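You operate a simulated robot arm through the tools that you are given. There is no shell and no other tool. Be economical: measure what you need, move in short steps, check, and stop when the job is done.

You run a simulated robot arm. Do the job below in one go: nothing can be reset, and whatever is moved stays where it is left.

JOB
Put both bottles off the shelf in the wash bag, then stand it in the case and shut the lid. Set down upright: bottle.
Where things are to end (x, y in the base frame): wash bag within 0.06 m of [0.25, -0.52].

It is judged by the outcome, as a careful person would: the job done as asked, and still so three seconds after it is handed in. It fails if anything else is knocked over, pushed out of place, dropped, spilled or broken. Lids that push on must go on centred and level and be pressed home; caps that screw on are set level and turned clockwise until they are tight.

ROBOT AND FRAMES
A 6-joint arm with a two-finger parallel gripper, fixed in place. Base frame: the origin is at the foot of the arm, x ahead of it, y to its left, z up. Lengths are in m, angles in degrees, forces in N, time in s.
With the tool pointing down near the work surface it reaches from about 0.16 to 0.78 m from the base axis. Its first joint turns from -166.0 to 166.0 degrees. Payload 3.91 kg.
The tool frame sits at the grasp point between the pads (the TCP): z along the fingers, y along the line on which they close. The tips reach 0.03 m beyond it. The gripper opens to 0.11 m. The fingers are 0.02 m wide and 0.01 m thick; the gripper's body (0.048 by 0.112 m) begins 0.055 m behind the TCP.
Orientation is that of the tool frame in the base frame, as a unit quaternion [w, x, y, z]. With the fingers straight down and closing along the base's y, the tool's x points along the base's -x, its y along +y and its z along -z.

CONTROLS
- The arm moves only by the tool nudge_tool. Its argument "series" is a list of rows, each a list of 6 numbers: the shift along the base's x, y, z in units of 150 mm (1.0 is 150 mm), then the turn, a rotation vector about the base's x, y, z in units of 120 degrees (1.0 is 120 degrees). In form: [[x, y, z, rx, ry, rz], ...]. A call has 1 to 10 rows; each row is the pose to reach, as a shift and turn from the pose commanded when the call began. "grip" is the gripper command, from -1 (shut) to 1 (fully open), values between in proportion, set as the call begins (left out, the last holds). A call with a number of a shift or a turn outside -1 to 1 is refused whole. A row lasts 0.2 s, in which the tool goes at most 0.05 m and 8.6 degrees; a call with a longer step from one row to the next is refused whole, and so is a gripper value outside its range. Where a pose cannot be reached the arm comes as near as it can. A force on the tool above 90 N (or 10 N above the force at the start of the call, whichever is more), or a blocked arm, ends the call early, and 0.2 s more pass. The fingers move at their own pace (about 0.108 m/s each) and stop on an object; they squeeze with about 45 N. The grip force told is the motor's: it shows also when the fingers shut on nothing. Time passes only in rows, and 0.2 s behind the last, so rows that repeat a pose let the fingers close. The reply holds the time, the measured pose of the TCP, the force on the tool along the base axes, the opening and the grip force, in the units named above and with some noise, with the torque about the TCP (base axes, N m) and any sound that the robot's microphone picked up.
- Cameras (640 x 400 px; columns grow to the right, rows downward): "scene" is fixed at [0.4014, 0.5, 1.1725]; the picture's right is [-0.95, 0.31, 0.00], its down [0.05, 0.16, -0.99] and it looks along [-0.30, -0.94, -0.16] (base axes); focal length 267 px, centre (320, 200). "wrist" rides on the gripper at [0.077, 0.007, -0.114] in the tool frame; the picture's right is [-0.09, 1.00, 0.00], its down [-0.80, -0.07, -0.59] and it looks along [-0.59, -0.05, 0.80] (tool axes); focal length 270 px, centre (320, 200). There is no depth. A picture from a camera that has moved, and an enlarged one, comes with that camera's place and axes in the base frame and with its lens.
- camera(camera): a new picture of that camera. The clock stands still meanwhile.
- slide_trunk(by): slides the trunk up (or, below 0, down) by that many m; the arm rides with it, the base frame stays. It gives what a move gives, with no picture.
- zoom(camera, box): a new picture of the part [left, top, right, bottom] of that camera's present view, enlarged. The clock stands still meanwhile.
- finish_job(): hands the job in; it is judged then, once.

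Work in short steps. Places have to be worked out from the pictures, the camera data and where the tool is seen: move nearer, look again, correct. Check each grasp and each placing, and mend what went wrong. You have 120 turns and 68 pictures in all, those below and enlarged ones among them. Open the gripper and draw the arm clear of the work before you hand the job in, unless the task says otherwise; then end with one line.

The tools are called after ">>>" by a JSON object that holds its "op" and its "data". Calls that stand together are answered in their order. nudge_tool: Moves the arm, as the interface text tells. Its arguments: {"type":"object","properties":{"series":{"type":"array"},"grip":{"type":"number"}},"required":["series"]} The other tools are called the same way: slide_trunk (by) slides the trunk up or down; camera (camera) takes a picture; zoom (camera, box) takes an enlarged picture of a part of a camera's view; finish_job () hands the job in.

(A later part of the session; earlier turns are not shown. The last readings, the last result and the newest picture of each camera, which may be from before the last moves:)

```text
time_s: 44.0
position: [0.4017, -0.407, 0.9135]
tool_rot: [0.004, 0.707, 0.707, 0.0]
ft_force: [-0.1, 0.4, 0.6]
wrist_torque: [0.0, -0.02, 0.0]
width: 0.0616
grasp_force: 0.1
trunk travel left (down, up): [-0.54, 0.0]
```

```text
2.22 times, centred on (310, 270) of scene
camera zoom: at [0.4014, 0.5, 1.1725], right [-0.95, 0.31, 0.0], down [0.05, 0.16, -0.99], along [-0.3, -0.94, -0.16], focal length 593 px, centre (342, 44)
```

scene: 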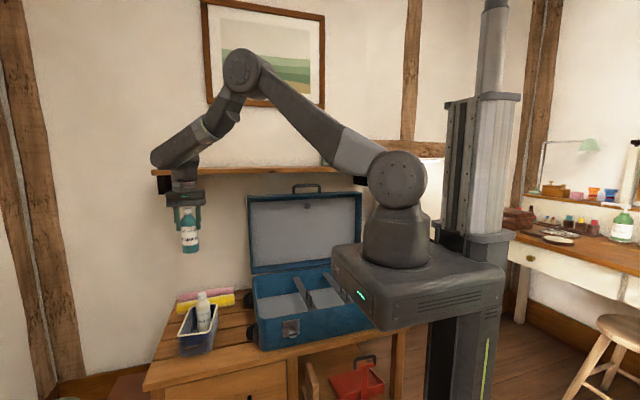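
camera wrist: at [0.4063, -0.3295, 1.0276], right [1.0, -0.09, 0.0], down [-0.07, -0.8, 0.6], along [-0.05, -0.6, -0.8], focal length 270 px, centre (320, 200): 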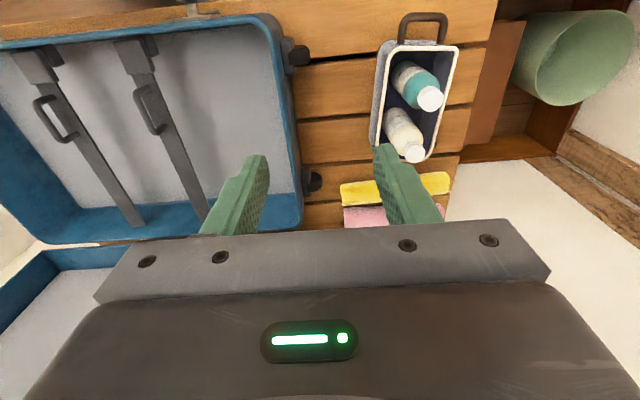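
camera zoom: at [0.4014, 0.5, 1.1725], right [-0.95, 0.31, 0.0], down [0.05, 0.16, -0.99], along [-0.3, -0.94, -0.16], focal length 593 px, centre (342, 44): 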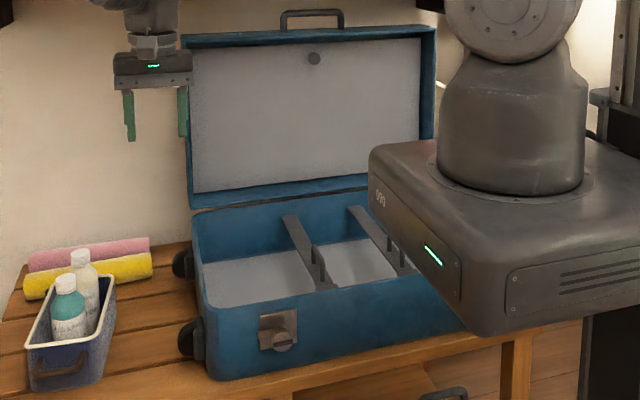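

I'll finish moving over the case in smaller steps.

>>> {"op": "nudge_tool", "data": {"series": [[-0.25, 0, 0.2, 0, 0, 0], [-0.5, 0, 0.3, 0, 0, 0], [-0.75, 0, 0.3, 0, 0, 0], [-0.9, 0, 0.3, 0, 0, 0], [-0.9, 0, 0.3, 0, 0, 0]]}}

>>> {"op": "camera", "data": {"camera": "wrist"}}

```text
time_s: 45.2
position: [0.2665, -0.4077, 0.9563]
tool_rot: [0.003, 0.707, 0.707, -0.001]
ft_force: [-0.2, 0.3, 0.6]
wrist_torque: [-0.04, 0.02, 0.01]
width: 0.0617
grasp_force: 0.1
trunk travel left (down, up): [-0.54, 0.0]
```

```text
31 pictures are left
camera wrist: at [0.2721, -0.3295, 1.0708], right [1.0, -0.09, 0.0], down [-0.07, -0.8, 0.6], along [-0.05, -0.6, -0.8], focal length 270 px, centre (320, 200)
```

wrist: 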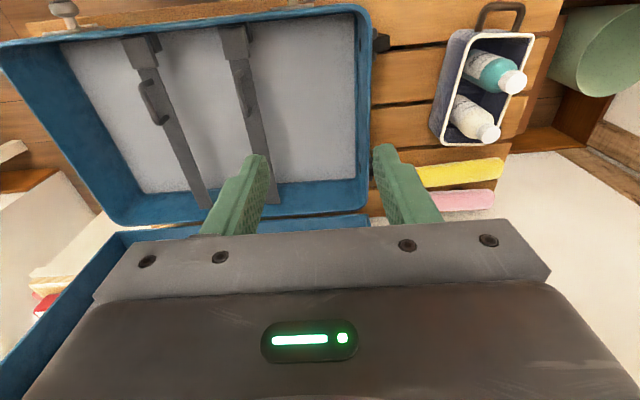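

The case's right compartment spans x of about 0.145–0.325 and y of about -0.365 to -0.70, with its rim at z of about 0.63. The bag (centre about (0.546, -0.492), yaw -6°) fits there. I'll go back, align yaw, open fully and hover between the two caps.

>>> {"op": "nudge_tool", "data": {"series": [[0.25, 0, 0, 0, 0, -0.05], [0.5, 0, 0, 0, 0, -0.05], [0.75, 0, 0, 0, 0, -0.05], [1, 0, 0, 0, 0, -0.05]], "grip": 1}}

>>> {"op": "nudge_tool", "data": {"series": [[0.25, -0.15, 0, 0, 0, 0], [0.5, -0.3, -0.1, 0, 0, 0], [0.7, -0.45, -0.3, 0, 0, 0], [0.86, -0.57, -0.55, 0, 0, 0], [0.86, -0.57, -0.85, 0, 0, 0], [0.86, -0.57, -1, 0, 0, 0], [0.86, -0.57, -1, 0, 0, 0]]}}

>>> {"op": "camera", "data": {"camera": "wrist"}}

```text
time_s: 46.2
position: [0.4174, -0.41, 0.9553]
tool_rot: [0.001, 0.744, 0.669, -0.001]
ft_force: [-0.5, 0.1, -0.3]
wrist_torque: [0.01, -0.01, 0.0]
width: 0.1101
grasp_force: 0.0
trunk travel left (down, up): [-0.54, 0.0]
```

```text
time_s: 47.8
position: [0.5456, -0.4915, 0.8055]
tool_rot: [0.003, 0.743, 0.669, 0.0]
ft_force: [0.0, -0.2, 0.9]
wrist_torque: [0.0, 0.01, 0.02]
width: 0.1101
grasp_force: 0.1
trunk travel left (down, up): [-0.54, 0.0]
```

```text
30 pictures are left
camera wrist: at [0.5593, -0.4143, 0.9194], right [0.98, -0.19, 0.0], down [-0.16, -0.79, 0.6], along [-0.11, -0.59, -0.8], focal length 270 px, centre (320, 200)
```

wrist: 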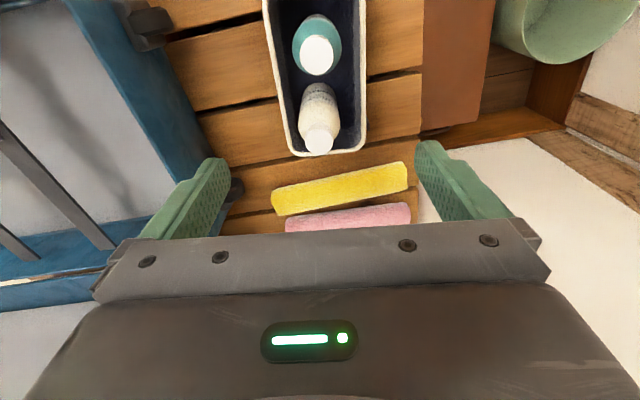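

Lateral alignment is within about 1 mm, with the tool yawed about 1.5° too far. I'll correct that and descend to z of about 0.66.

>>> {"op": "nudge_tool", "data": {"series": [[0, -0.01, -0.25, 0, 0, 0.012], [0, -0.015, -0.5, 0, 0, 0.012], [0, -0.015, -0.75, 0, 0, 0.012], [0, -0.015, -0.97, 0, 0, 0.012], [0, -0.015, -0.97, 0, 0, 0.012]]}}

>>> {"op": "camera", "data": {"camera": "wrist"}}

>>> {"op": "zoom", "data": {"camera": "scene", "box": [150, 240, 270, 360]}}

```text
time_s: 49.0
position: [0.5454, -0.4934, 0.6614]
tool_rot: [0.004, 0.735, 0.678, -0.001]
ft_force: [-0.8, -0.2, 0.1]
wrist_torque: [0.0, 0.02, -0.01]
width: 0.1101
grasp_force: 0.1
trunk travel left (down, up): [-0.54, 0.0]
```

```text
29 pictures are left
camera wrist: at [0.5571, -0.4165, 0.7749], right [0.99, -0.17, 0.0], down [-0.14, -0.79, 0.6], along [-0.1, -0.59, -0.8], focal length 270 px, centre (320, 200)
```

wrist: 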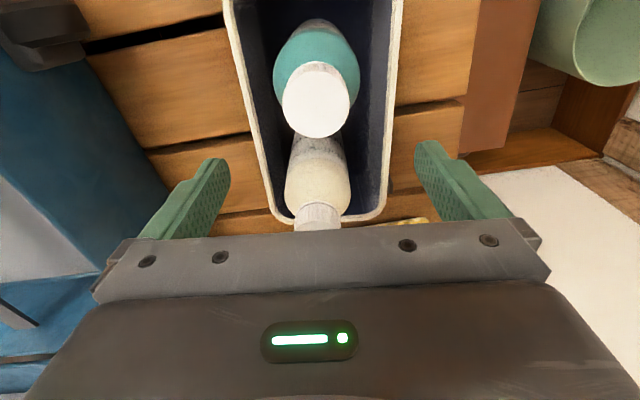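

```text
3.33 times, centred on (210, 300) of scene
camera zoom: at [0.4014, 0.5, 1.1725], right [-0.95, 0.31, 0.0], down [0.05, 0.16, -0.99], along [-0.3, -0.94, -0.16], focal length 889 px, centre (687, -133)
```

zoom: 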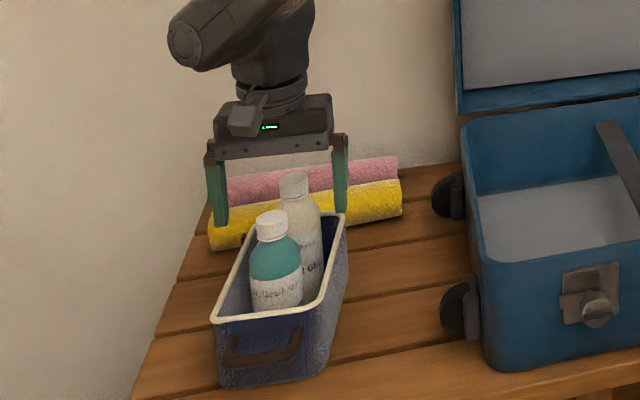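

Clearance is about 2.5 mm per side and centred. I'll descend to just above the rim and check once more.

>>> {"op": "nudge_tool", "data": {"series": [[0.004, 0, -0.1, 0, 0, 0], [0.004, 0, -0.2, 0, 0, 0], [0.004, 0, -0.26, 0, 0, 0], [0.004, 0, -0.26, 0, 0, 0]]}}

>>> {"op": "camera", "data": {"camera": "wrist"}}

```text
time_s: 50.0
position: [0.546, -0.4953, 0.6214]
tool_rot: [0.003, 0.735, 0.678, 0.0]
ft_force: [0.2, -1.0, -2.1]
wrist_torque: [0.03, 0.02, 0.0]
width: 0.1101
grasp_force: 0.0
trunk travel left (down, up): [-0.54, 0.0]
```

```text
27 pictures are left
camera wrist: at [0.5584, -0.4167, 0.7355], right [0.99, -0.17, 0.0], down [-0.14, -0.79, 0.6], along [-0.1, -0.59, -0.8], focal length 270 px, centre (320, 200)
```

wrist: 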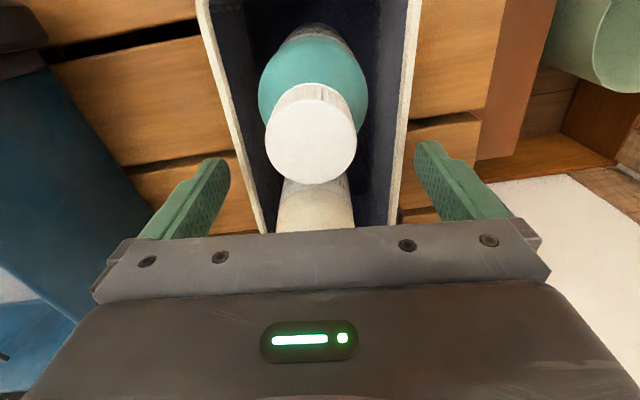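

Both fingertips clear the rim by about 6 mm. I'll descend to z 0.603 slowly.

>>> {"op": "nudge_tool", "data": {"series": [[0.004, 0.01, -0.03, 0, 0, 0], [0.004, 0.01, -0.06, 0, 0, 0], [0.004, 0.01, -0.09, 0, 0, 0], [0.004, 0.01, -0.12, 0, 0, 0], [0.004, 0.01, -0.12, 0, 0, 0]]}}

>>> {"op": "zoom", "data": {"camera": "scene", "box": [165, 250, 245, 330]}}

```text
time_s: 51.2
position: [0.548, -0.4943, 0.6042]
tool_rot: [0.003, 0.735, 0.678, 0.0]
ft_force: [0.3, 0.0, -0.6]
wrist_torque: [0.02, -0.01, 0.01]
width: 0.1101
grasp_force: 0.0
trunk travel left (down, up): [-0.54, 0.0]
```

```text
5.00 times, centred on (205, 290) of scene
camera zoom: at [0.4014, 0.5, 1.1725], right [-0.95, 0.31, 0.0], down [0.05, 0.16, -0.99], along [-0.3, -0.94, -0.16], focal length 1333 px, centre (895, -250)
```

zoom: 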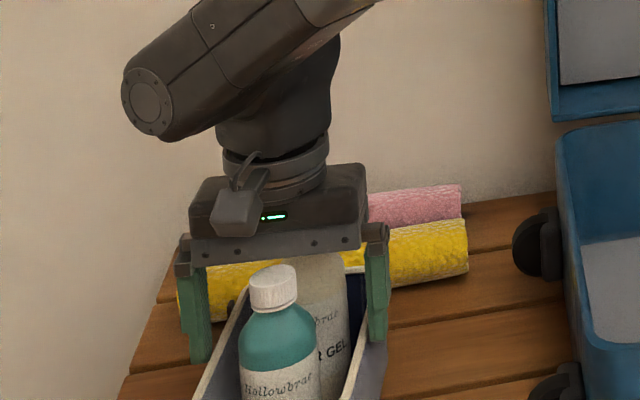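

Fingers straddle the rim. I'll lower 4 mm more, with the palm still just above the caps, and close on the bag.

>>> {"op": "nudge_tool", "data": {"series": [[-0.008, 0, -0.015, 0, 0, 0], [-0.008, 0, -0.028, 0, 0, 0], [-0.008, 0, -0.028, 0, 0, 0]]}}

>>> {"op": "nudge_tool", "data": {"series": [[0, 0, 0, 0, 0, 0], [0, 0, 0, 0, 0, 0], [0, 0, 0, 0, 0, 0]], "grip": -1}}

```text
time_s: 52.0
position: [0.5466, -0.4932, 0.601]
tool_rot: [0.004, 0.735, 0.678, -0.001]
ft_force: [0.1, 0.1, 4.7]
wrist_torque: [0.13, -0.03, 0.05]
width: 0.1099
grasp_force: 0.1
trunk travel left (down, up): [-0.54, 0.0]
```

```text
time_s: 52.8
position: [0.5469, -0.4947, 0.6009]
tool_rot: [0.004, 0.735, 0.678, 0.0]
ft_force: [2.4, -1.7, 7.6]
wrist_torque: [0.04, -0.39, -0.19]
width: 0.1043
grasp_force: 45.0
trunk travel left (down, up): [-0.54, 0.0]
```

The bag is gripped (width 0.104), with the palm lightly touching a cap. I'll lift 3 cm slowly and check that it's level.

>>> {"op": "nudge_tool", "data": {"series": [[0, 0, 0.04, 0, 0, 0], [0, 0, 0.09, 0, 0, 0], [0, 0, 0.15, 0, 0, 0], [0, 0, 0.2, 0, 0, 0], [0, 0, 0.2, 0, 0, 0]]}}

>>> {"op": "zoom", "data": {"camera": "scene", "box": [150, 230, 270, 350]}}

```text
time_s: 54.0
position: [0.5441, -0.4939, 0.6289]
tool_rot: [0.002, 0.734, 0.679, 0.0]
ft_force: [0.2, -0.1, -6.4]
wrist_torque: [-0.01, -0.02, 0.01]
width: 0.1043
grasp_force: 44.9
trunk travel left (down, up): [-0.54, 0.0]
```

```text
3.33 times, centred on (210, 290) of scene
camera zoom: at [0.4014, 0.5, 1.1725], right [-0.95, 0.31, 0.0], down [0.05, 0.16, -0.99], along [-0.3, -0.94, -0.16], focal length 889 px, centre (687, -100)
```

zoom: 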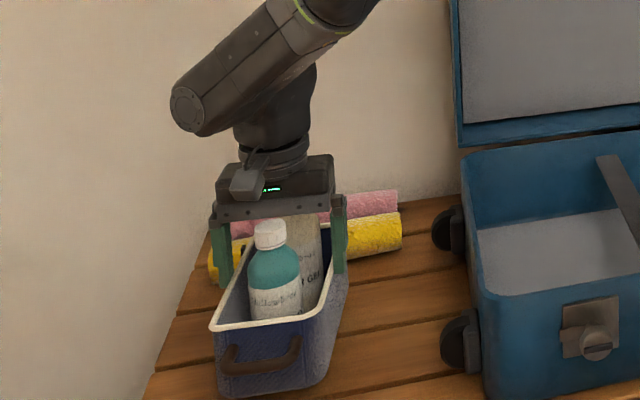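

The bag hangs level with zero torque. I'll raise it to clear the case rim.

>>> {"op": "nudge_tool", "data": {"series": [[0, 0, 0.1, 0, 0, 0], [0, 0, 0.25, 0, 0, 0], [0, 0, 0.4, 0, 0, 0], [0, 0, 0.55, 0, 0, 0], [0, 0, 0.7, 0, 0, 0], [0, 0, 0.85, 0, 0, 0], [0, 0, 1.0, 0, 0, 0]]}}

>>> {"op": "nudge_tool", "data": {"series": [[-0.1, 0, 0.1, 0, 0, 0.01], [-0.2, 0, 0.2, 0, 0, 0.02], [-0.35, -0.02, 0.2, 0, 0, 0.03], [-0.5, -0.04, 0.2, 0, 0, 0.038], [-0.65, -0.06, 0.2, 0, 0, 0.038], [-0.8, -0.08, 0.2, 0, 0, 0.038], [-0.95, -0.1, 0.2, 0, 0, 0.038]]}}

>>> {"op": "nudge_tool", "data": {"series": [[-0.15, -0.02, 0, 0, 0, 0], [-0.3, -0.03, 0, 0, 0, 0], [-0.45, -0.05, 0, 0, 0, 0], [-0.6, -0.07, 0, 0, 0, 0], [-0.75, -0.08, 0, 0, 0, 0], [-0.9, -0.08, 0, 0, 0, 0], [-1.0, -0.08, 0, 0, 0, 0], [-1.0, -0.08, 0, 0, 0, 0]]}}

>>> {"op": "camera", "data": {"camera": "scene"}}

>>> {"op": "camera", "data": {"camera": "wrist"}}

```text
time_s: 55.6
position: [0.5442, -0.4922, 0.7793]
tool_rot: [0.002, 0.735, 0.678, 0.0]
ft_force: [0.1, 0.7, -6.2]
wrist_torque: [0.03, 0.0, -0.01]
width: 0.104
grasp_force: 45.0
trunk travel left (down, up): [-0.54, 0.0]
```

```text
time_s: 57.2
position: [0.4037, -0.5074, 0.8089]
tool_rot: [0.002, 0.707, 0.708, 0.001]
ft_force: [-0.2, -0.6, -7.2]
wrist_torque: [0.0, -0.03, -0.02]
width: 0.1042
grasp_force: 45.0
trunk travel left (down, up): [-0.54, 0.0]
```

```text
time_s: 59.0
position: [0.2535, -0.5183, 0.8098]
tool_rot: [0.003, 0.707, 0.707, 0.0]
ft_force: [-0.1, 0.1, -6.1]
wrist_torque: [0.0, -0.03, 0.02]
width: 0.1041
grasp_force: 44.7
trunk travel left (down, up): [-0.54, 0.0]
```

```text
24 pictures are left
```

scene: 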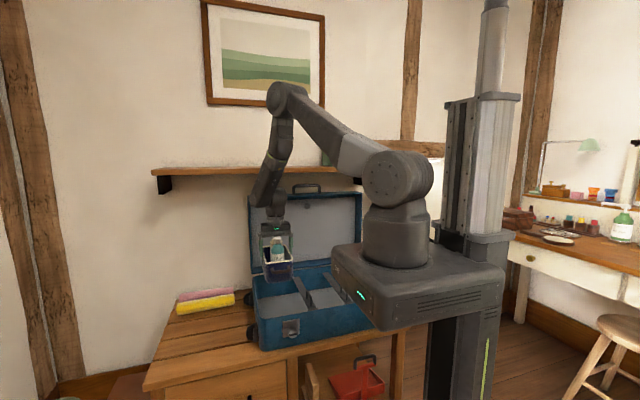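

```text
23 pictures are left
camera wrist: at [0.2591, -0.4404, 0.9238], right [1.0, -0.09, 0.0], down [-0.07, -0.8, 0.6], along [-0.05, -0.6, -0.8], focal length 270 px, centre (320, 200)
```

wrist: 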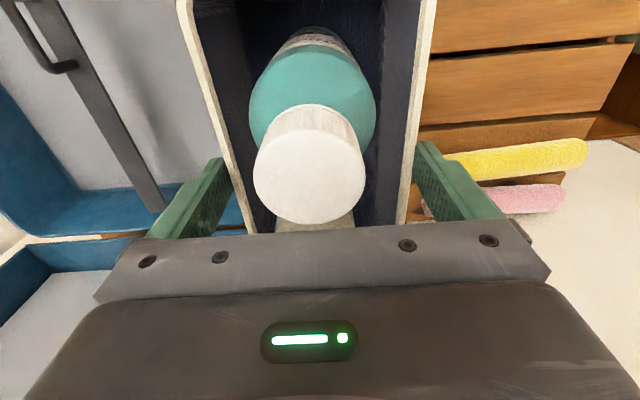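

The bag is over the right compartment, which spans x 0.165–0.33. I'll trim x to 0.25 and lower it halfway, then look.

>>> {"op": "nudge_tool", "data": {"series": [[-0.024, 0, -0.12, 0, 0, 0], [-0.024, 0, -0.25, 0, 0, 0], [-0.024, 0, -0.4, 0, 0, 0], [-0.024, 0, -0.5, 0, 0, 0], [-0.024, 0, -0.5, 0, 0, 0]]}}

>>> {"op": "zoom", "data": {"camera": "scene", "box": [230, 180, 390, 360]}}

>>> {"op": "camera", "data": {"camera": "wrist"}}

```text
time_s: 60.2
position: [0.2507, -0.5201, 0.7371]
tool_rot: [0.003, 0.707, 0.707, 0.0]
ft_force: [-1.1, -1.4, -6.2]
wrist_torque: [0.01, -0.02, -0.02]
width: 0.1042
grasp_force: 44.7
trunk travel left (down, up): [-0.54, 0.0]
```

```text
2.22 times, centred on (310, 270) of scene
camera zoom: at [0.4014, 0.5, 1.1725], right [-0.95, 0.31, 0.0], down [0.05, 0.16, -0.99], along [-0.3, -0.94, -0.16], focal length 593 px, centre (342, 44)
```

zoom: 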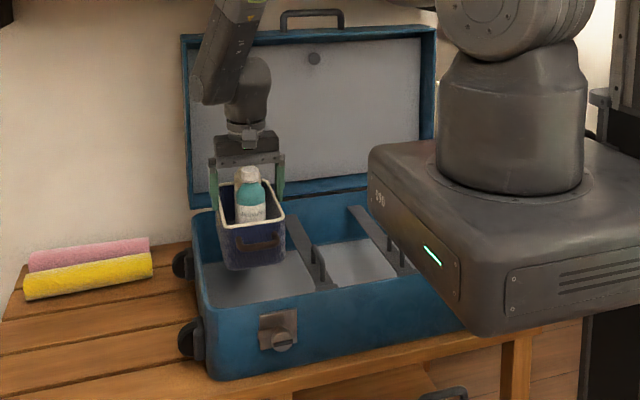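

```text
21 pictures are left
camera wrist: at [0.2563, -0.4412, 0.8499], right [1.0, -0.09, 0.0], down [-0.07, -0.8, 0.6], along [-0.05, -0.6, -0.8], focal length 270 px, centre (320, 200)
```

wrist: 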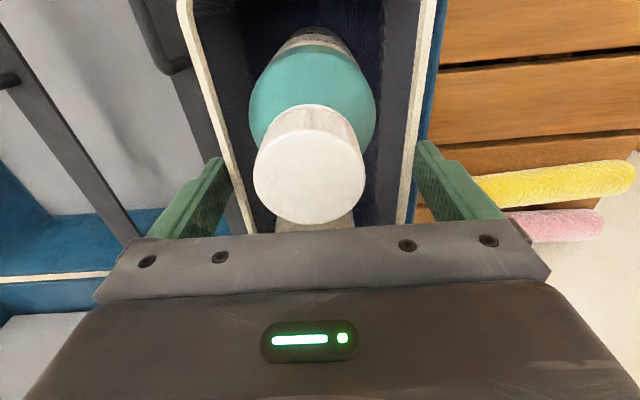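

Clear on both sides. I'll lower into the case, moving fast to z 0.64 and then creeping.

>>> {"op": "nudge_tool", "data": {"series": [[-0.02, 0, -0.15, 0, 0, 0], [-0.02, 0, -0.35, 0, 0, 0], [-0.02, 0, -0.55, 0, 0, 0], [-0.02, 0, -0.67, 0, 0, 0], [-0.02, 0, -0.72, 0, 0, 0], [-0.02, 0, -0.76, 0, 0, 0], [-0.02, 0, -0.76, 0, 0, 0]]}}

```text
time_s: 61.8
position: [0.2465, -0.5209, 0.6202]
tool_rot: [0.002, 0.707, 0.707, 0.0]
ft_force: [0.1, 0.1, -6.9]
wrist_torque: [0.01, -0.04, -0.01]
width: 0.1042
grasp_force: 45.2
trunk travel left (down, up): [-0.54, 0.0]
```

>>> {"op": "nudge_tool", "data": {"series": [[0, 0, -0.015, 0, 0, 0], [0, 0, -0.03, 0, 0, 0], [0, 0, -0.045, 0, 0, 0], [0, 0, -0.045, 0, 0, 0]]}}

```text
time_s: 62.8
position: [0.2476, -0.5215, 0.6143]
tool_rot: [0.002, 0.707, 0.707, 0.0]
ft_force: [0.4, 0.1, -6.1]
wrist_torque: [0.01, -0.01, -0.02]
width: 0.104
grasp_force: 44.7
trunk travel left (down, up): [-0.54, 0.0]
```

There is no contact yet, and the force still shows the bag's full weight. I'll keep creeping down.

>>> {"op": "nudge_tool", "data": {"series": [[0, 0, -0.02, 0, 0, 0], [0, 0, -0.04, 0, 0, 0], [0, 0, -0.05, 0, 0, 0], [0, 0, -0.05, 0, 0, 0]]}}

```text
time_s: 63.8
position: [0.2466, -0.5209, 0.6122]
tool_rot: [0.007, 0.707, 0.707, -0.003]
ft_force: [-3.7, 8.4, 71.7]
wrist_torque: [1.37, 0.52, -0.28]
width: 0.104
grasp_force: 45.0
trunk travel left (down, up): [-0.54, 0.0]
```

The bag reached the floor at z of about 0.612. I'll ease the load off, then open and read the force.

>>> {"op": "nudge_tool", "data": {"series": [[0, 0, 0.02, 0, 0, 0], [0, 0, 0.037, 0, 0, 0], [0, 0, 0.037, 0, 0, 0]]}}

>>> {"op": "nudge_tool", "data": {"series": [[0, 0, 0, 0, 0, 0], [0, 0, 0, 0, 0, 0]], "grip": 1}}

```text
time_s: 64.6
position: [0.2471, -0.5196, 0.6127]
tool_rot: [0.005, 0.707, 0.708, -0.001]
ft_force: [2.5, -3.7, 22.6]
wrist_torque: [-0.65, -1.27, 0.07]
width: 0.1042
grasp_force: 45.5
trunk travel left (down, up): [-0.54, 0.0]
```

```text
time_s: 65.2
position: [0.2471, -0.5191, 0.6126]
tool_rot: [0.004, 0.707, 0.707, 0.0]
ft_force: [1.1, -2.9, 19.0]
wrist_torque: [0.59, 0.04, -0.02]
width: 0.1101
grasp_force: 0.1
trunk travel left (down, up): [-0.54, 0.0]
```

The gripper is open, with the palm resting on the caps. I'll raise straight up and look.

>>> {"op": "nudge_tool", "data": {"series": [[0, 0, 0.05, 0, 0, 0], [0, 0, 0.15, 0, 0, 0], [0, 0, 0.35, 0, 0, 0], [0, 0, 0.6, 0, 0, 0], [0, 0, 0.85, 0, 0, 0], [0, 0.2, 1, 0, 0, 0]]}}

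>>> {"op": "zoom", "data": {"camera": "scene", "box": [230, 180, 390, 360]}}

>>> {"op": "camera", "data": {"camera": "wrist"}}

```text
time_s: 66.6
position: [0.2462, -0.491, 0.7621]
tool_rot: [0.002, 0.707, 0.707, 0.0]
ft_force: [-0.6, 0.2, 0.1]
wrist_torque: [0.01, 0.01, 0.01]
width: 0.1098
grasp_force: 0.0
trunk travel left (down, up): [-0.54, 0.0]
```

```text
2.22 times, centred on (310, 270) of scene
camera zoom: at [0.4014, 0.5, 1.1725], right [-0.95, 0.31, 0.0], down [0.05, 0.16, -0.99], along [-0.3, -0.94, -0.16], focal length 593 px, centre (342, 44)
```

zoom: 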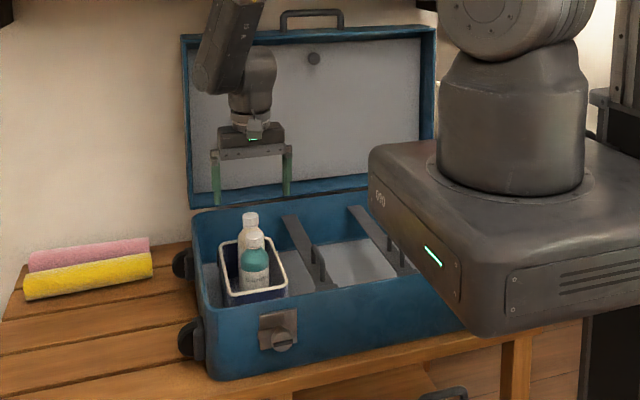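

```text
19 pictures are left
camera wrist: at [0.2521, -0.4112, 0.8749], right [1.0, -0.09, 0.0], down [-0.07, -0.8, 0.6], along [-0.05, -0.6, -0.8], focal length 270 px, centre (320, 200)
```

wrist: 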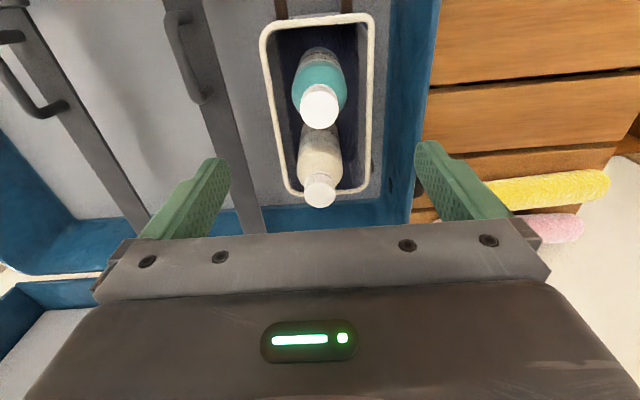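

The bag with both bottles is standing in place at about (0.247, -0.52). Now the lid: its carry handle (legs near x 0.14 and 0.006, z 0.98–1.03) is under the shelf. I plan to grip the right leg with the tool horizontal, pointing -y and closing along x, then swing the lid forward. First I'll go up and in front of it.

>>> {"op": "nudge_tool", "data": {"series": [[0, 0.05, 0.25, 0, 0, 0], [-0.2, 0.05, 0.5, 0, 0, 0], [-0.4, 0.05, 0.75, 0, 0, 0], [-0.6, 0.05, 1, 0, 0, 0], [-0.7, 0.05, 1, 0, 0, 0]], "grip": -0.2}}

>>> {"op": "nudge_tool", "data": {"series": [[0, 0, 0.05, -0.07, 0, 0], [0, 0, 0.1, -0.14, 0, 0], [0, 0, 0.2, -0.21, 0, 0], [0, 0, 0.3, -0.28, 0, 0], [0, 0, 0.4, -0.35, 0, 0], [0, 0, 0.45, -0.42, 0, 0], [0, 0, 0.5, -0.49, 0, 0], [0, 0, 0.5, -0.56, 0, 0], [0, 0, 0.5, -0.63, 0, 0], [0, 0, 0.5, -0.7, 0, 0]]}}

>>> {"op": "camera", "data": {"camera": "scene"}}

>>> {"op": "camera", "data": {"camera": "wrist"}}

```text
time_s: 67.8
position: [0.1421, -0.4833, 0.9112]
tool_rot: [0.003, 0.707, 0.707, 0.0]
ft_force: [0.6, -0.5, -0.4]
wrist_torque: [0.02, 0.02, 0.01]
width: 0.0439
grasp_force: 0.2
trunk travel left (down, up): [-0.54, 0.0]
```

```text
time_s: 70.0
position: [0.1937, -0.5146, 1.0207]
tool_rot: [0.437, 0.51, 0.546, -0.501]
ft_force: [0.3, -0.3, -0.8]
wrist_torque: [-0.03, -0.01, -0.04]
width: 0.044
grasp_force: 0.1
out of reach, approached as far as the arm can: row 3, 4, 5, 6, 7, 8, 9, 10
trunk travel left (down, up): [-0.54, 0.0]
```

```text
18 pictures are left
```

scene: 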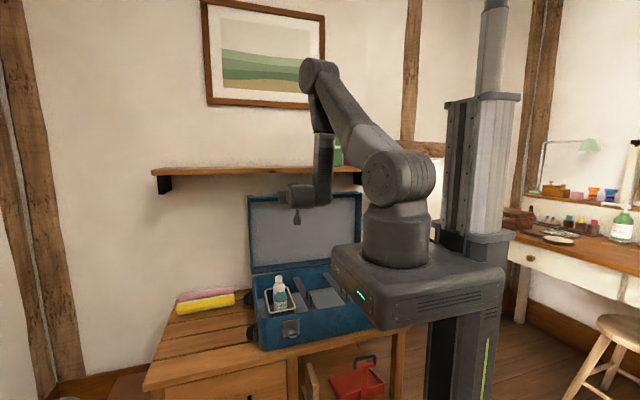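

```text
17 pictures are left
camera wrist: at [0.1968, -0.3913, 0.9567], right [1.0, -0.03, -0.01], down [0.03, 0.5, 0.87], along [-0.02, -0.87, 0.5], focal length 270 px, centre (320, 200)
```

wrist: 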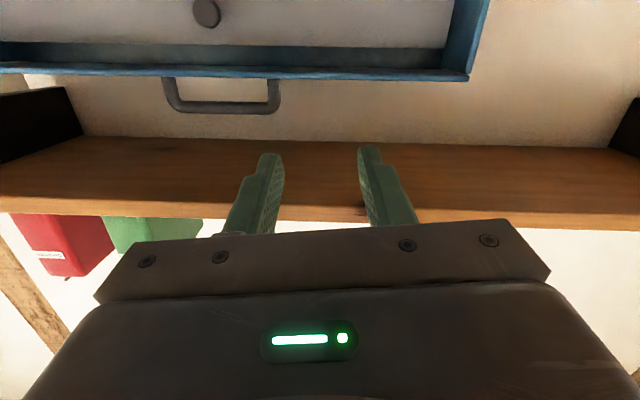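

The handle is clearly visible: its right leg is near x 0.127, y -0.76, and z 0.985–1.03. The pose was at the edge of reach, so I'll move 10 cm toward the lid, where it should straighten, and read the pose.

>>> {"op": "nudge_tool", "data": {"series": [[0, -0.15, 0, 0, 0, 0], [0, -0.3, 0, 0, 0, 0], [0, -0.45, 0, 0, 0, 0], [0, -0.6, 0, 0, 0, 0], [0, -0.6, 0, 0, 0, 0]]}}

```text
time_s: 71.2
position: [0.2028, -0.605, 1.0222]
tool_rot: [0.434, 0.513, 0.544, -0.503]
ft_force: [0.0, 0.3, -0.4]
wrist_torque: [-0.03, -0.03, -0.02]
width: 0.0439
grasp_force: 0.1
out of reach, approached as far as the arm can: row 3, 4, 5
trunk travel left (down, up): [-0.54, 0.0]
```

The wrist is at a joint limit with a roll error of about 6°. Lowering the trunk changes the arm's geometry, so I'll lower it 0.2 m, which leaves the tool clear in front of the lid and above the bottles, and try to straighten there.

>>> {"op": "slide_trunk", "data": {"by": -0.18}}

>>> {"op": "nudge_tool", "data": {"series": [[-0.05, 0, 0.2, 0, -0.024, 0], [-0.1, 0, 0.4, 0, -0.048, 0], [-0.2, 0, 0.6, 0, -0.048, -0.01], [-0.3, 0, 0.8, 0, -0.048, -0.015], [-0.4, 0, 1, 0, -0.048, -0.015], [-0.4, 0, 1, 0, -0.048, -0.015]]}}

```text
time_s: 73.2
position: [0.2024, -0.6041, 0.8424]
tool_rot: [0.433, 0.513, 0.544, -0.503]
ft_force: [-0.5, -0.2, 0.9]
wrist_torque: [-0.02, 0.0, 0.02]
width: 0.0436
grasp_force: 0.1
trunk travel left (down, up): [-0.36, 0.18]
```

```text
time_s: 74.6
position: [0.1576, -0.604, 0.9936]
tool_rot: [0.449, 0.549, 0.511, -0.486]
ft_force: [0.2, -0.4, -0.1]
wrist_torque: [0.0, 0.01, -0.02]
width: 0.044
grasp_force: 0.0
out of reach, approached as far as the arm can: row 2, 3, 4, 5, 6
trunk travel left (down, up): [-0.36, 0.18]
```

The roll is now corrected, with a remaining yaw of about 4°. I'll move in front of the leg at y -0.70, fixing the yaw on the way, and look.

>>> {"op": "nudge_tool", "data": {"series": [[-0.07, -0.15, 0.05, 0, 0, 0.018], [-0.14, -0.3, 0.1, 0, 0, 0.036], [-0.2, -0.45, 0.1, 0, 0, 0.036], [-0.2, -0.6, 0.1, 0, 0, 0.036], [-0.2, -0.6, 0.1, 0, 0, 0.036]]}}

>>> {"op": "camera", "data": {"camera": "wrist"}}

```text
time_s: 75.8
position: [0.1891, -0.6779, 1.0034]
tool_rot: [0.46, 0.535, 0.527, -0.473]
ft_force: [0.6, -0.5, -0.4]
wrist_torque: [0.01, -0.03, 0.01]
width: 0.0439
grasp_force: 0.0
out of reach, approached as far as the arm can: row 1, 2, 3, 4, 5
trunk travel left (down, up): [-0.36, 0.18]
```

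```text
16 pictures are left
camera wrist: at [0.197, -0.5539, 0.9415], right [1.0, -0.03, 0.08], down [-0.06, 0.49, 0.87], along [-0.07, -0.87, 0.48], focal length 270 px, centre (320, 200)
```

wrist: 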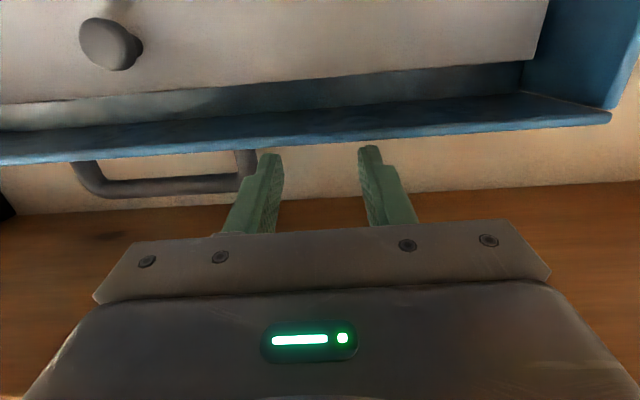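

At this height x is pulled to 0.19. I'll back off from the lid and lower the trunk further in stages, raising the tool in between, to free the wrist joint.

>>> {"op": "nudge_tool", "data": {"series": [[0, 0.15, 0, 0, 0, 0], [0, 0.35, 0, 0, 0, 0], [0, 0.55, 0, 0, 0, 0]]}}

>>> {"op": "slide_trunk", "data": {"by": -0.1}}

>>> {"op": "nudge_tool", "data": {"series": [[-0.07, 0, 0.2, 0, 0, 0], [-0.14, 0, 0.4, 0, 0, 0], [-0.2, 0, 0.6, 0, 0, 0], [-0.3, 0, 0.7, 0, 0, 0], [-0.4, 0, 0.7, 0, 0, 0], [-0.4, 0, 0.7, 0, 0, 0]]}}

```text
time_s: 76.6
position: [0.2024, -0.5961, 1.0053]
tool_rot: [0.468, 0.529, 0.532, -0.467]
ft_force: [1.1, -0.2, 1.1]
wrist_torque: [0.01, -0.01, 0.02]
width: 0.0443
grasp_force: 0.0
out of reach, approached as far as the arm can: row 1, 2, 3
trunk travel left (down, up): [-0.36, 0.18]
```

```text
time_s: 78.0
position: [0.2024, -0.5957, 0.9065]
tool_rot: [0.468, 0.529, 0.532, -0.467]
ft_force: [-0.1, -0.2, -0.6]
wrist_torque: [-0.02, 0.01, 0.02]
width: 0.0438
grasp_force: 0.0
trunk travel left (down, up): [-0.26, 0.28]
```

```text
time_s: 79.4
position: [0.1647, -0.595, 1.0124]
tool_rot: [0.463, 0.533, 0.529, -0.471]
ft_force: [-0.6, -0.3, 0.4]
wrist_torque: [-0.02, -0.04, 0.01]
width: 0.0439
grasp_force: 0.1
out of reach, approached as far as the arm can: row 4, 5, 6
trunk travel left (down, up): [-0.26, 0.28]
```

Lowering helps, so I'll continue with another stage.

>>> {"op": "slide_trunk", "data": {"by": -0.13}}

>>> {"op": "nudge_tool", "data": {"series": [[0, 0, 0.2, 0, 0, 0], [0, 0, 0.4, 0, 0, 0], [0, 0, 0.6, 0, 0, 0], [-0.1, 0, 0.8, 0, 0, 0], [-0.2, 0, 0.87, 0, 0, 0], [-0.25, 0, 0.87, 0, 0, 0], [-0.25, 0, 0.87, 0, 0, 0]]}}

```text
time_s: 81.0
position: [0.1638, -0.5944, 0.8842]
tool_rot: [0.463, 0.533, 0.529, -0.471]
ft_force: [-0.1, 0.5, -0.1]
wrist_torque: [-0.01, 0.01, 0.03]
width: 0.044
grasp_force: 0.1
trunk travel left (down, up): [-0.13, 0.41]
```

```text
time_s: 82.5
position: [0.1271, -0.595, 1.0144]
tool_rot: [0.462, 0.534, 0.529, -0.471]
ft_force: [0.4, -0.6, 0.2]
wrist_torque: [0.0, 0.01, 0.02]
width: 0.0439
grasp_force: 0.0
trunk travel left (down, up): [-0.13, 0.41]
```

The pose is now reached exactly and straight, pitched 7° down. I'll approach to y -0.70 and look at the leg relative to the fingers.

>>> {"op": "nudge_tool", "data": {"series": [[0, -0.2, -0.02, 0, 0, 0], [0, -0.4, -0.02, 0, 0, 0], [0, -0.6, -0.02, 0, 0, 0], [0, -0.7, -0.02, 0, 0, 0], [0, -0.7, -0.02, 0, 0, 0]]}}

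>>> {"op": "camera", "data": {"camera": "wrist"}}

>>> {"op": "zoom", "data": {"camera": "scene", "box": [250, 140, 370, 230]}}

```text
time_s: 83.8
position: [0.129, -0.6995, 1.0097]
tool_rot: [0.462, 0.534, 0.529, -0.471]
ft_force: [0.0, 0.0, -1.1]
wrist_torque: [0.0, -0.02, -0.01]
width: 0.0442
grasp_force: 0.2
trunk travel left (down, up): [-0.13, 0.41]
```

```text
15 pictures are left
camera wrist: at [0.1357, -0.5761, 0.9485], right [1.0, -0.02, 0.08], down [-0.06, 0.49, 0.87], along [-0.06, -0.87, 0.48], focal length 270 px, centre (320, 200)
```

wrist: 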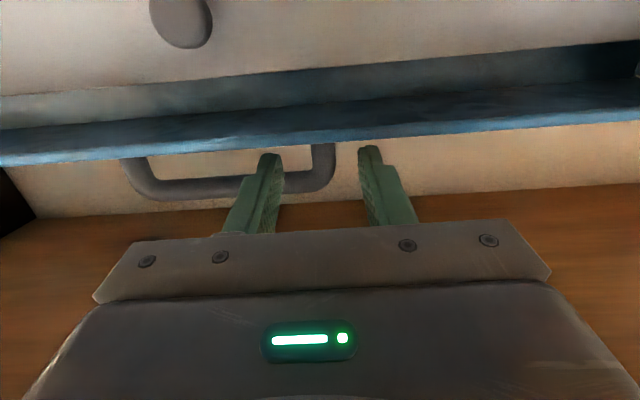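

```text
4.44 times, centred on (310, 185) of scene
camera zoom: at [0.4014, 0.5, 1.1725], right [-0.95, 0.31, 0.0], down [0.05, 0.16, -0.99], along [-0.3, -0.94, -0.16], focal length 1185 px, centre (364, 267)
```

zoom: 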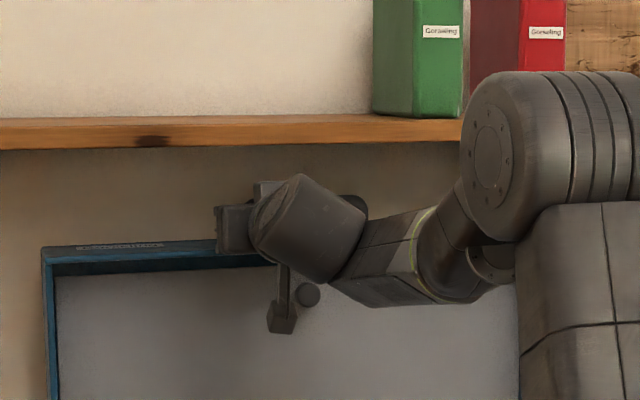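

The right leg is centred between the fingertips. I'll move in 4.3 cm and close on it.

>>> {"op": "nudge_tool", "data": {"series": [[0, -0.08, 0, 0, 0, 0], [0, -0.16, 0, 0, 0, 0], [0, -0.24, 0, 0, 0, 0], [0, -0.29, 0, 0, 0, 0], [0, -0.29, 0, 0, 0, 0]]}}

>>> {"op": "camera", "data": {"camera": "wrist"}}

```text
time_s: 85.0
position: [0.128, -0.7436, 1.0097]
tool_rot: [0.463, 0.533, 0.529, -0.471]
ft_force: [0.2, -0.7, -0.8]
wrist_torque: [-0.01, -0.01, 0.03]
width: 0.0442
grasp_force: 0.1
trunk travel left (down, up): [-0.13, 0.41]
```

```text
13 pictures are left
camera wrist: at [0.134, -0.6189, 0.9482], right [1.0, -0.02, 0.08], down [-0.06, 0.49, 0.87], along [-0.06, -0.87, 0.48], focal length 270 px, centre (320, 200)
```

wrist: 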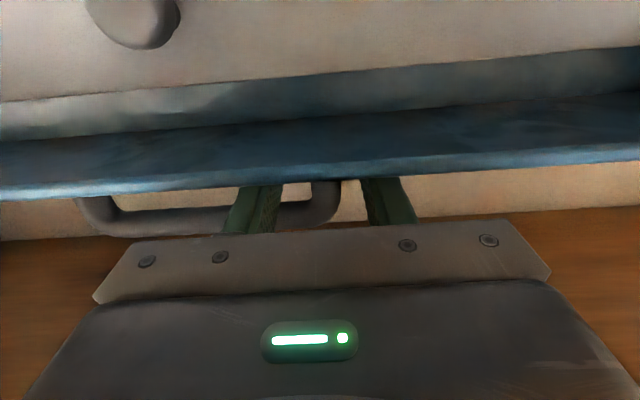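

The leg is between the fingers, so I'll close.

>>> {"op": "nudge_tool", "data": {"series": [[0, 0, 0, 0, 0, 0], [0, 0, 0, 0, 0, 0], [0, 0, 0, 0, 0, 0]], "grip": -1}}

```text
time_s: 85.8
position: [0.13, -0.7429, 1.01]
tool_rot: [0.462, 0.534, 0.529, -0.471]
ft_force: [13.6, -4.1, 2.8]
wrist_torque: [-0.5, -0.48, 0.12]
width: 0.0158
grasp_force: 44.7
trunk travel left (down, up): [-0.13, 0.41]
```

I have the leg gripped (width 0.016). I'll pull the lid forward along an arc about the hinge near y -0.71, z 0.63, starting with 10°.

>>> {"op": "nudge_tool", "data": {"series": [[0, 0.055, 0.007, 0, 0, 0], [0, 0.11, 0.012, 0, 0, 0], [0, 0.165, 0.015, 0, 0, 0], [0, 0.22, 0.017, 0, 0, 0], [0, 0.275, 0.018, 0, 0, 0], [0, 0.33, 0.018, 0, 0, 0], [0, 0.385, 0.017, 0, 0, 0], [0, 0.44, 0.014, 0, 0, 0]]}}

>>> {"op": "camera", "data": {"camera": "wrist"}}

```text
time_s: 87.5
position: [0.1282, -0.6762, 1.0125]
tool_rot: [0.461, 0.533, 0.53, -0.471]
ft_force: [21.5, -4.3, 1.0]
wrist_torque: [-1.16, -0.34, 0.15]
width: 0.0159
grasp_force: 44.9
trunk travel left (down, up): [-0.13, 0.41]
```

```text
12 pictures are left
camera wrist: at [0.136, -0.5527, 0.9505], right [1.0, -0.02, 0.08], down [-0.06, 0.49, 0.87], along [-0.06, -0.87, 0.48], focal length 270 px, centre (320, 200)
```

wrist: 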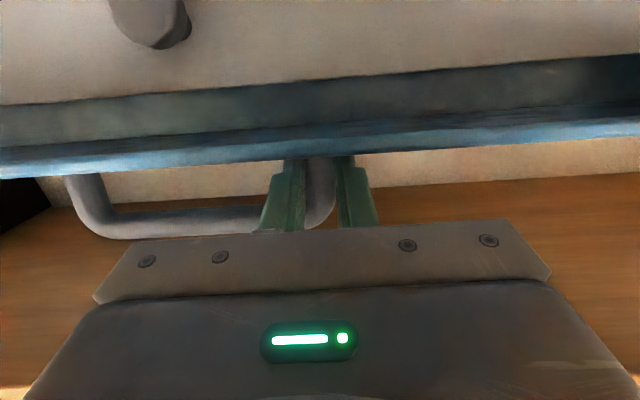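

The lid follows the pull, with a small sideways force that I'll relieve. I'll continue the arc to 30°, pitching the tool down a little once it's clear of the shelf.

>>> {"op": "nudge_tool", "data": {"series": [[0.01, 0.11, -0.008, 0, 0, 0], [0.015, 0.22, -0.022, 0, 0, 0], [0.015, 0.33, -0.04, 0, 0, 0], [0.015, 0.44, -0.063, 0, 0, 0], [0.015, 0.545, -0.09, 0.017, 0, 0], [0.015, 0.65, -0.123, 0.033, 0, 0], [0.015, 0.755, -0.158, 0.05, 0, 0], [0.015, 0.857, -0.195, 0.067, 0, 0]]}}

>>> {"op": "zoom", "data": {"camera": "scene", "box": [220, 130, 420, 350]}}

```text
time_s: 89.3
position: [0.1284, -0.5472, 0.9949]
tool_rot: [0.432, 0.565, 0.552, -0.435]
ft_force: [-7.0, -11.1, 41.7]
wrist_torque: [-7.93, -4.68, -0.95]
width: 0.0157
grasp_force: 45.0
trunk travel left (down, up): [-0.13, 0.41]
```

```text
1.82 times, centred on (320, 240) of scene
camera zoom: at [0.4014, 0.5, 1.1725], right [-0.95, 0.31, 0.0], down [0.05, 0.16, -0.99], along [-0.3, -0.94, -0.16], focal length 485 px, centre (320, 127)
```

zoom: 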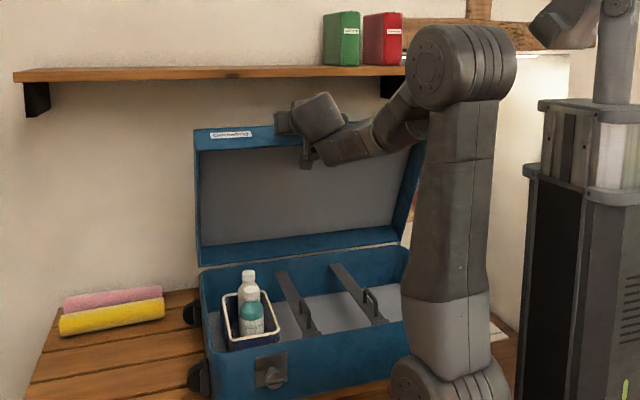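

The lid follows well and is about 30° past upright, but the fingertips seem jammed between bar and lid as the angle changes (torque -8). The inner finger passes under the handle bar, so it can carry the lid as a hook. I'll loosen the grip slightly to free it.

>>> {"op": "nudge_tool", "data": {"series": [[0, 0, 0, 0, 0, 0], [0, 0, 0, 0, 0, 0]], "grip": -0.5}}

>>> {"op": "camera", "data": {"camera": "wrist"}}

```text
time_s: 90.0
position: [0.1268, -0.5454, 0.9959]
tool_rot: [0.43, 0.562, 0.556, -0.437]
ft_force: [-7.8, 2.2, 48.4]
wrist_torque: [-4.81, -3.29, -0.52]
width: 0.0167
grasp_force: 0.0
trunk travel left (down, up): [-0.13, 0.41]
```

```text
10 pictures are left
camera wrist: at [0.1347, -0.4144, 0.9491], right [1.0, -0.04, 0.08], down [-0.06, 0.38, 0.92], along [-0.06, -0.93, 0.37], focal length 270 px, centre (320, 200)
```

wrist: 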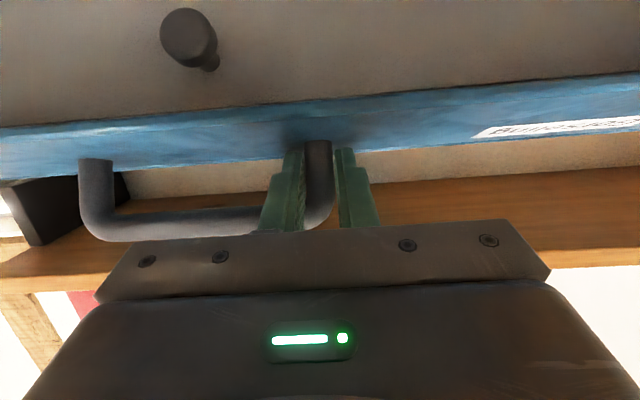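

The force is mainly upward on the tool, so my arc runs too low and pushes into the lid. I'll raise about 9 mm to relieve it and read again.

>>> {"op": "nudge_tool", "data": {"series": [[0, 0, 0.02, 0, 0, 0], [0, 0, 0.04, 0, 0, 0], [0, 0, 0.06, 0, 0, 0], [0, 0, 0.06, 0, 0, 0]]}}

```text
time_s: 91.0
position: [0.1271, -0.5459, 0.9969]
tool_rot: [0.425, 0.564, 0.56, -0.433]
ft_force: [-10.4, 4.9, 25.5]
wrist_torque: [-1.97, -1.35, -0.27]
width: 0.017
grasp_force: 0.1
trunk travel left (down, up): [-0.13, 0.41]
```

It's easing off. I'll raise a further 8 mm.

>>> {"op": "nudge_tool", "data": {"series": [[0.01, 0, 0.02, 0, 0, 0], [0.02, 0, 0.04, 0, 0, 0], [0.02, 0, 0.055, 0, 0, 0], [0.02, 0, 0.055, 0, 0, 0]]}}

```text
time_s: 92.0
position: [0.1338, -0.5489, 0.9979]
tool_rot: [0.423, 0.565, 0.564, -0.429]
ft_force: [-3.2, -1.6, -18.3]
wrist_torque: [0.14, -0.42, -0.16]
width: 0.0291
grasp_force: 1.4
trunk travel left (down, up): [-0.13, 0.41]
```

The lid now hangs on the finger hooked under the bar (18 N), so I'm supporting it. I'll lower along the arc another 25°, pitching the tool gradually downward.

>>> {"op": "nudge_tool", "data": {"series": [[0, 0.105, -0.042, 0.0125, 0, 0], [0, 0.209, -0.093, 0.025, 0, 0], [0, 0.31, -0.146, 0.0375, 0, 0], [0, 0.41, -0.205, 0.05, 0, 0], [0, 0.507, -0.267, 0.0625, 0, 0], [0, 0.6, -0.334, 0.075, 0, 0]]}}

>>> {"op": "zoom", "data": {"camera": "scene", "box": [220, 130, 420, 350]}}

```text
time_s: 93.3
position: [0.131, -0.4575, 0.9516]
tool_rot: [0.378, 0.597, 0.593, -0.388]
ft_force: [0.2, -0.3, -0.7]
wrist_torque: [0.0, -0.01, -0.01]
width: 0.0274
grasp_force: 0.1
trunk travel left (down, up): [-0.13, 0.41]
```

```text
1.82 times, centred on (320, 240) of scene
camera zoom: at [0.4014, 0.5, 1.1725], right [-0.95, 0.31, 0.0], down [0.05, 0.16, -0.99], along [-0.3, -0.94, -0.16], focal length 485 px, centre (320, 127)
```

zoom: 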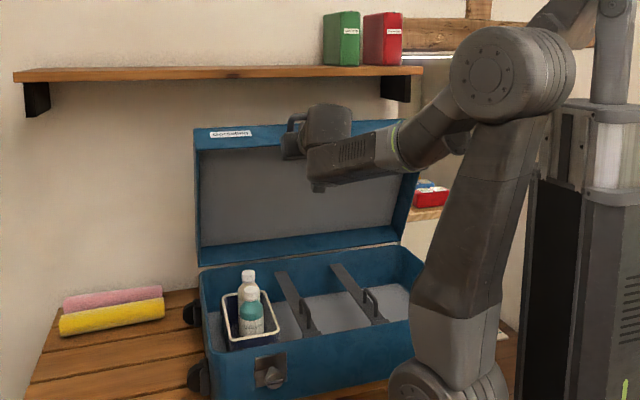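

The lid has stayed at about 30°, so its hinge friction holds it and my fingers just slid out. That means I can regrip safely. I'll reapproach the leg along its own direction, pitched about 60° down, starting from above.

>>> {"op": "nudge_tool", "data": {"series": [[0, 0.05, 0.15, 0.06, 0, 0], [0, 0.05, 0.3, 0.12, 0, 0], [0, 0.05, 0.45, 0.18, 0, 0], [0, 0, 0.6, 0.24, 0, 0], [0, -0.1, 0.75, 0.295, 0, 0], [0, -0.25, 0.8, 0.295, 0, 0], [0, -0.25, 0.8, 0.295, 0, 0]], "grip": -0.2}}

>>> {"op": "camera", "data": {"camera": "wrist"}}

```text
time_s: 95.0
position: [0.1327, -0.4938, 1.0688]
tool_rot: [0.18, 0.682, 0.683, -0.188]
ft_force: [0.8, -0.1, -0.4]
wrist_torque: [0.03, 0.01, 0.03]
width: 0.0438
grasp_force: 0.1
trunk travel left (down, up): [-0.13, 0.41]
```

```text
8 pictures are left
camera wrist: at [0.1398, -0.3695, 1.1303], right [1.0, -0.08, 0.03], down [-0.06, -0.39, 0.92], along [-0.06, -0.92, -0.4], focal length 270 px, centre (320, 200)
```

wrist: 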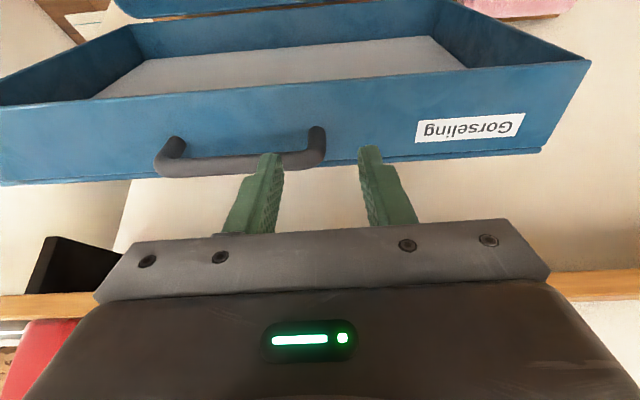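

The leg is near x 0.126, from base (-0.574, 0.970) to bar (-0.55, 1.015). I'll shift x by -6 mm and go in along the leg direction.

>>> {"op": "nudge_tool", "data": {"series": [[-0.04, -0.1, -0.03, 0, 0, 0], [-0.04, -0.2, -0.06, 0, 0, 0], [-0.04, -0.26, -0.17, 0, 0, 0], [-0.04, -0.32, -0.28, 0, 0, 0], [-0.04, -0.385, -0.389, 0, 0, 0], [-0.04, -0.385, -0.389, 0, 0, 0]]}}

>>> {"op": "camera", "data": {"camera": "wrist"}}

```text
time_s: 96.1
position: [0.125, -0.5422, 1.0483]
tool_rot: [0.199, 0.677, 0.678, -0.206]
ft_force: [5.3, 8.6, 39.2]
wrist_torque: [-0.58, 0.89, -0.06]
width: 0.0415
grasp_force: 0.0
trunk travel left (down, up): [-0.13, 0.41]
stopped in row 5: the force on the tool passed its limit at 101 N (the readings are from after the stop); the commanded pose is now the measured one
```

```text
7 pictures are left
camera wrist: at [0.1322, -0.4137, 1.1004], right [1.0, -0.08, 0.04], down [-0.06, -0.34, 0.94], along [-0.06, -0.94, -0.35], focal length 270 px, centre (320, 200)
```

wrist: 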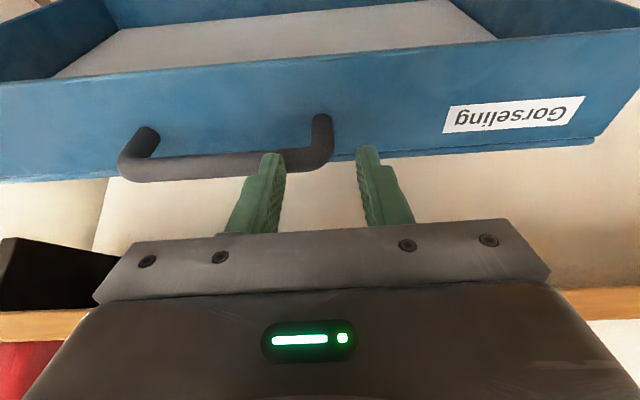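

The inner fingertip landed on the bar, since the bar blocks a straight approach. With the hinge friction holding the lid, I can simply push the bar forward and down from behind with closed fingers. I'll back off, shift behind the bar and go in.

>>> {"op": "nudge_tool", "data": {"series": [[0, 0.05, 0.1, 0, 0, 0], [-0.05, 0.1, 0.19, 0, 0, 0], [-0.15, 0, 0.25, 0, 0, 0], [-0.23, -0.1, 0.29, 0, 0, 0], [-0.23, -0.14, 0.19, 0, 0, 0], [-0.23, -0.19, 0.08, 0, 0, 0], [-0.23, -0.24, -0.04, 0, 0, 0], [-0.23, -0.25, -0.07, 0, 0, 0]], "grip": -1}}

```text
time_s: 97.9
position: [0.0904, -0.5835, 1.0277]
tool_rot: [0.192, 0.679, 0.68, -0.2]
ft_force: [0.1, 0.2, 0.3]
wrist_torque: [-0.02, 0.01, 0.0]
width: 0.0002
grasp_force: 38.1
trunk travel left (down, up): [-0.13, 0.41]
```

No contact yet; the fingers are behind the bar. I'll push along the lid's arc by about 20°.

>>> {"op": "nudge_tool", "data": {"series": [[0, 0.09, 0.029, 0, 0, 0], [0, 0.215, -0.02, 0, 0, 0], [0, 0.341, -0.073, 0, 0, 0], [0, 0.447, -0.126, 0, 0, 0], [0, 0.552, -0.183, 0, 0, 0], [0, 0.652, -0.245, 0, 0, 0], [0, 0.752, -0.31, 0, 0, 0], [0, 0.846, -0.38, 0, 0, 0], [0, 0.94, -0.455, 0, 0, 0]]}}

>>> {"op": "zoom", "data": {"camera": "scene", "box": [220, 130, 420, 350]}}

```text
time_s: 99.9
position: [0.0914, -0.443, 0.9585]
tool_rot: [0.192, 0.68, 0.679, -0.2]
ft_force: [1.2, 0.1, 0.0]
wrist_torque: [0.0, 0.03, -0.01]
width: 0.0
grasp_force: 38.2
trunk travel left (down, up): [-0.13, 0.41]
```

```text
1.82 times, centred on (320, 240) of scene
camera zoom: at [0.4014, 0.5, 1.1725], right [-0.95, 0.31, 0.0], down [0.05, 0.16, -0.99], along [-0.3, -0.94, -0.16], focal length 485 px, centre (320, 127)
```

zoom: 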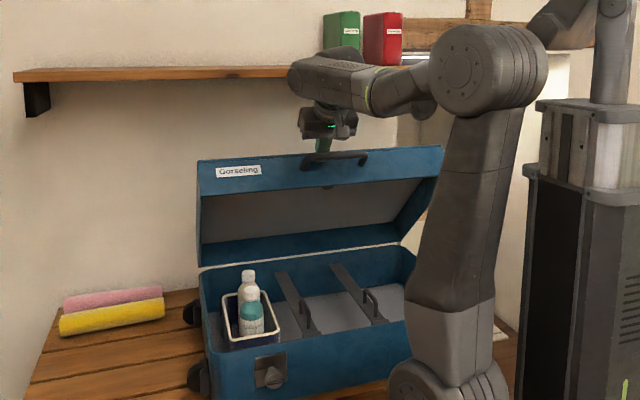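

The lid is now about 50° forward and holding, and the shove works well. I'll continue another 15°.

>>> {"op": "nudge_tool", "data": {"series": [[0, 0.088, -0.077, 0, 0, 0], [0, 0.175, -0.16, 0, 0, 0], [0, 0.255, -0.245, 0, 0, 0], [0, 0.335, -0.335, 0, 0, 0], [0, 0.41, -0.427, 0, 0, 0], [0, 0.48, -0.523, 0, 0, 0], [0, 0.48, -0.523, 0, 0, 0]]}}

>>> {"op": "zoom", "data": {"camera": "scene", "box": [220, 130, 420, 350]}}

```text
time_s: 101.5
position: [0.0901, -0.3675, 0.8812]
tool_rot: [0.192, 0.68, 0.679, -0.2]
ft_force: [1.6, 23.3, 16.7]
wrist_torque: [0.08, 0.09, 0.07]
width: 0.0
grasp_force: 37.6
trunk travel left (down, up): [-0.13, 0.41]
```

```text
1.82 times, centred on (320, 240) of scene
camera zoom: at [0.4014, 0.5, 1.1725], right [-0.95, 0.31, 0.0], down [0.05, 0.16, -0.99], along [-0.3, -0.94, -0.16], focal length 485 px, centre (320, 127)
```

zoom: 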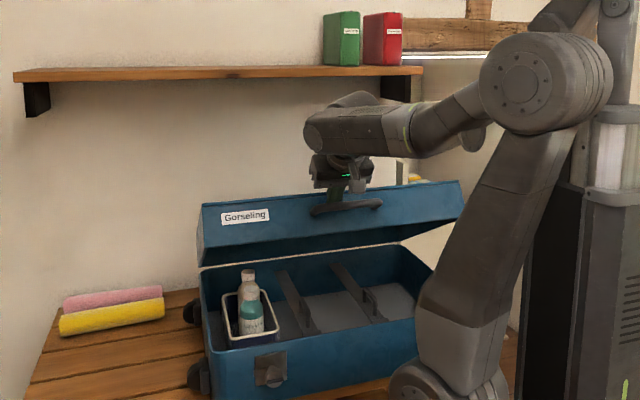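

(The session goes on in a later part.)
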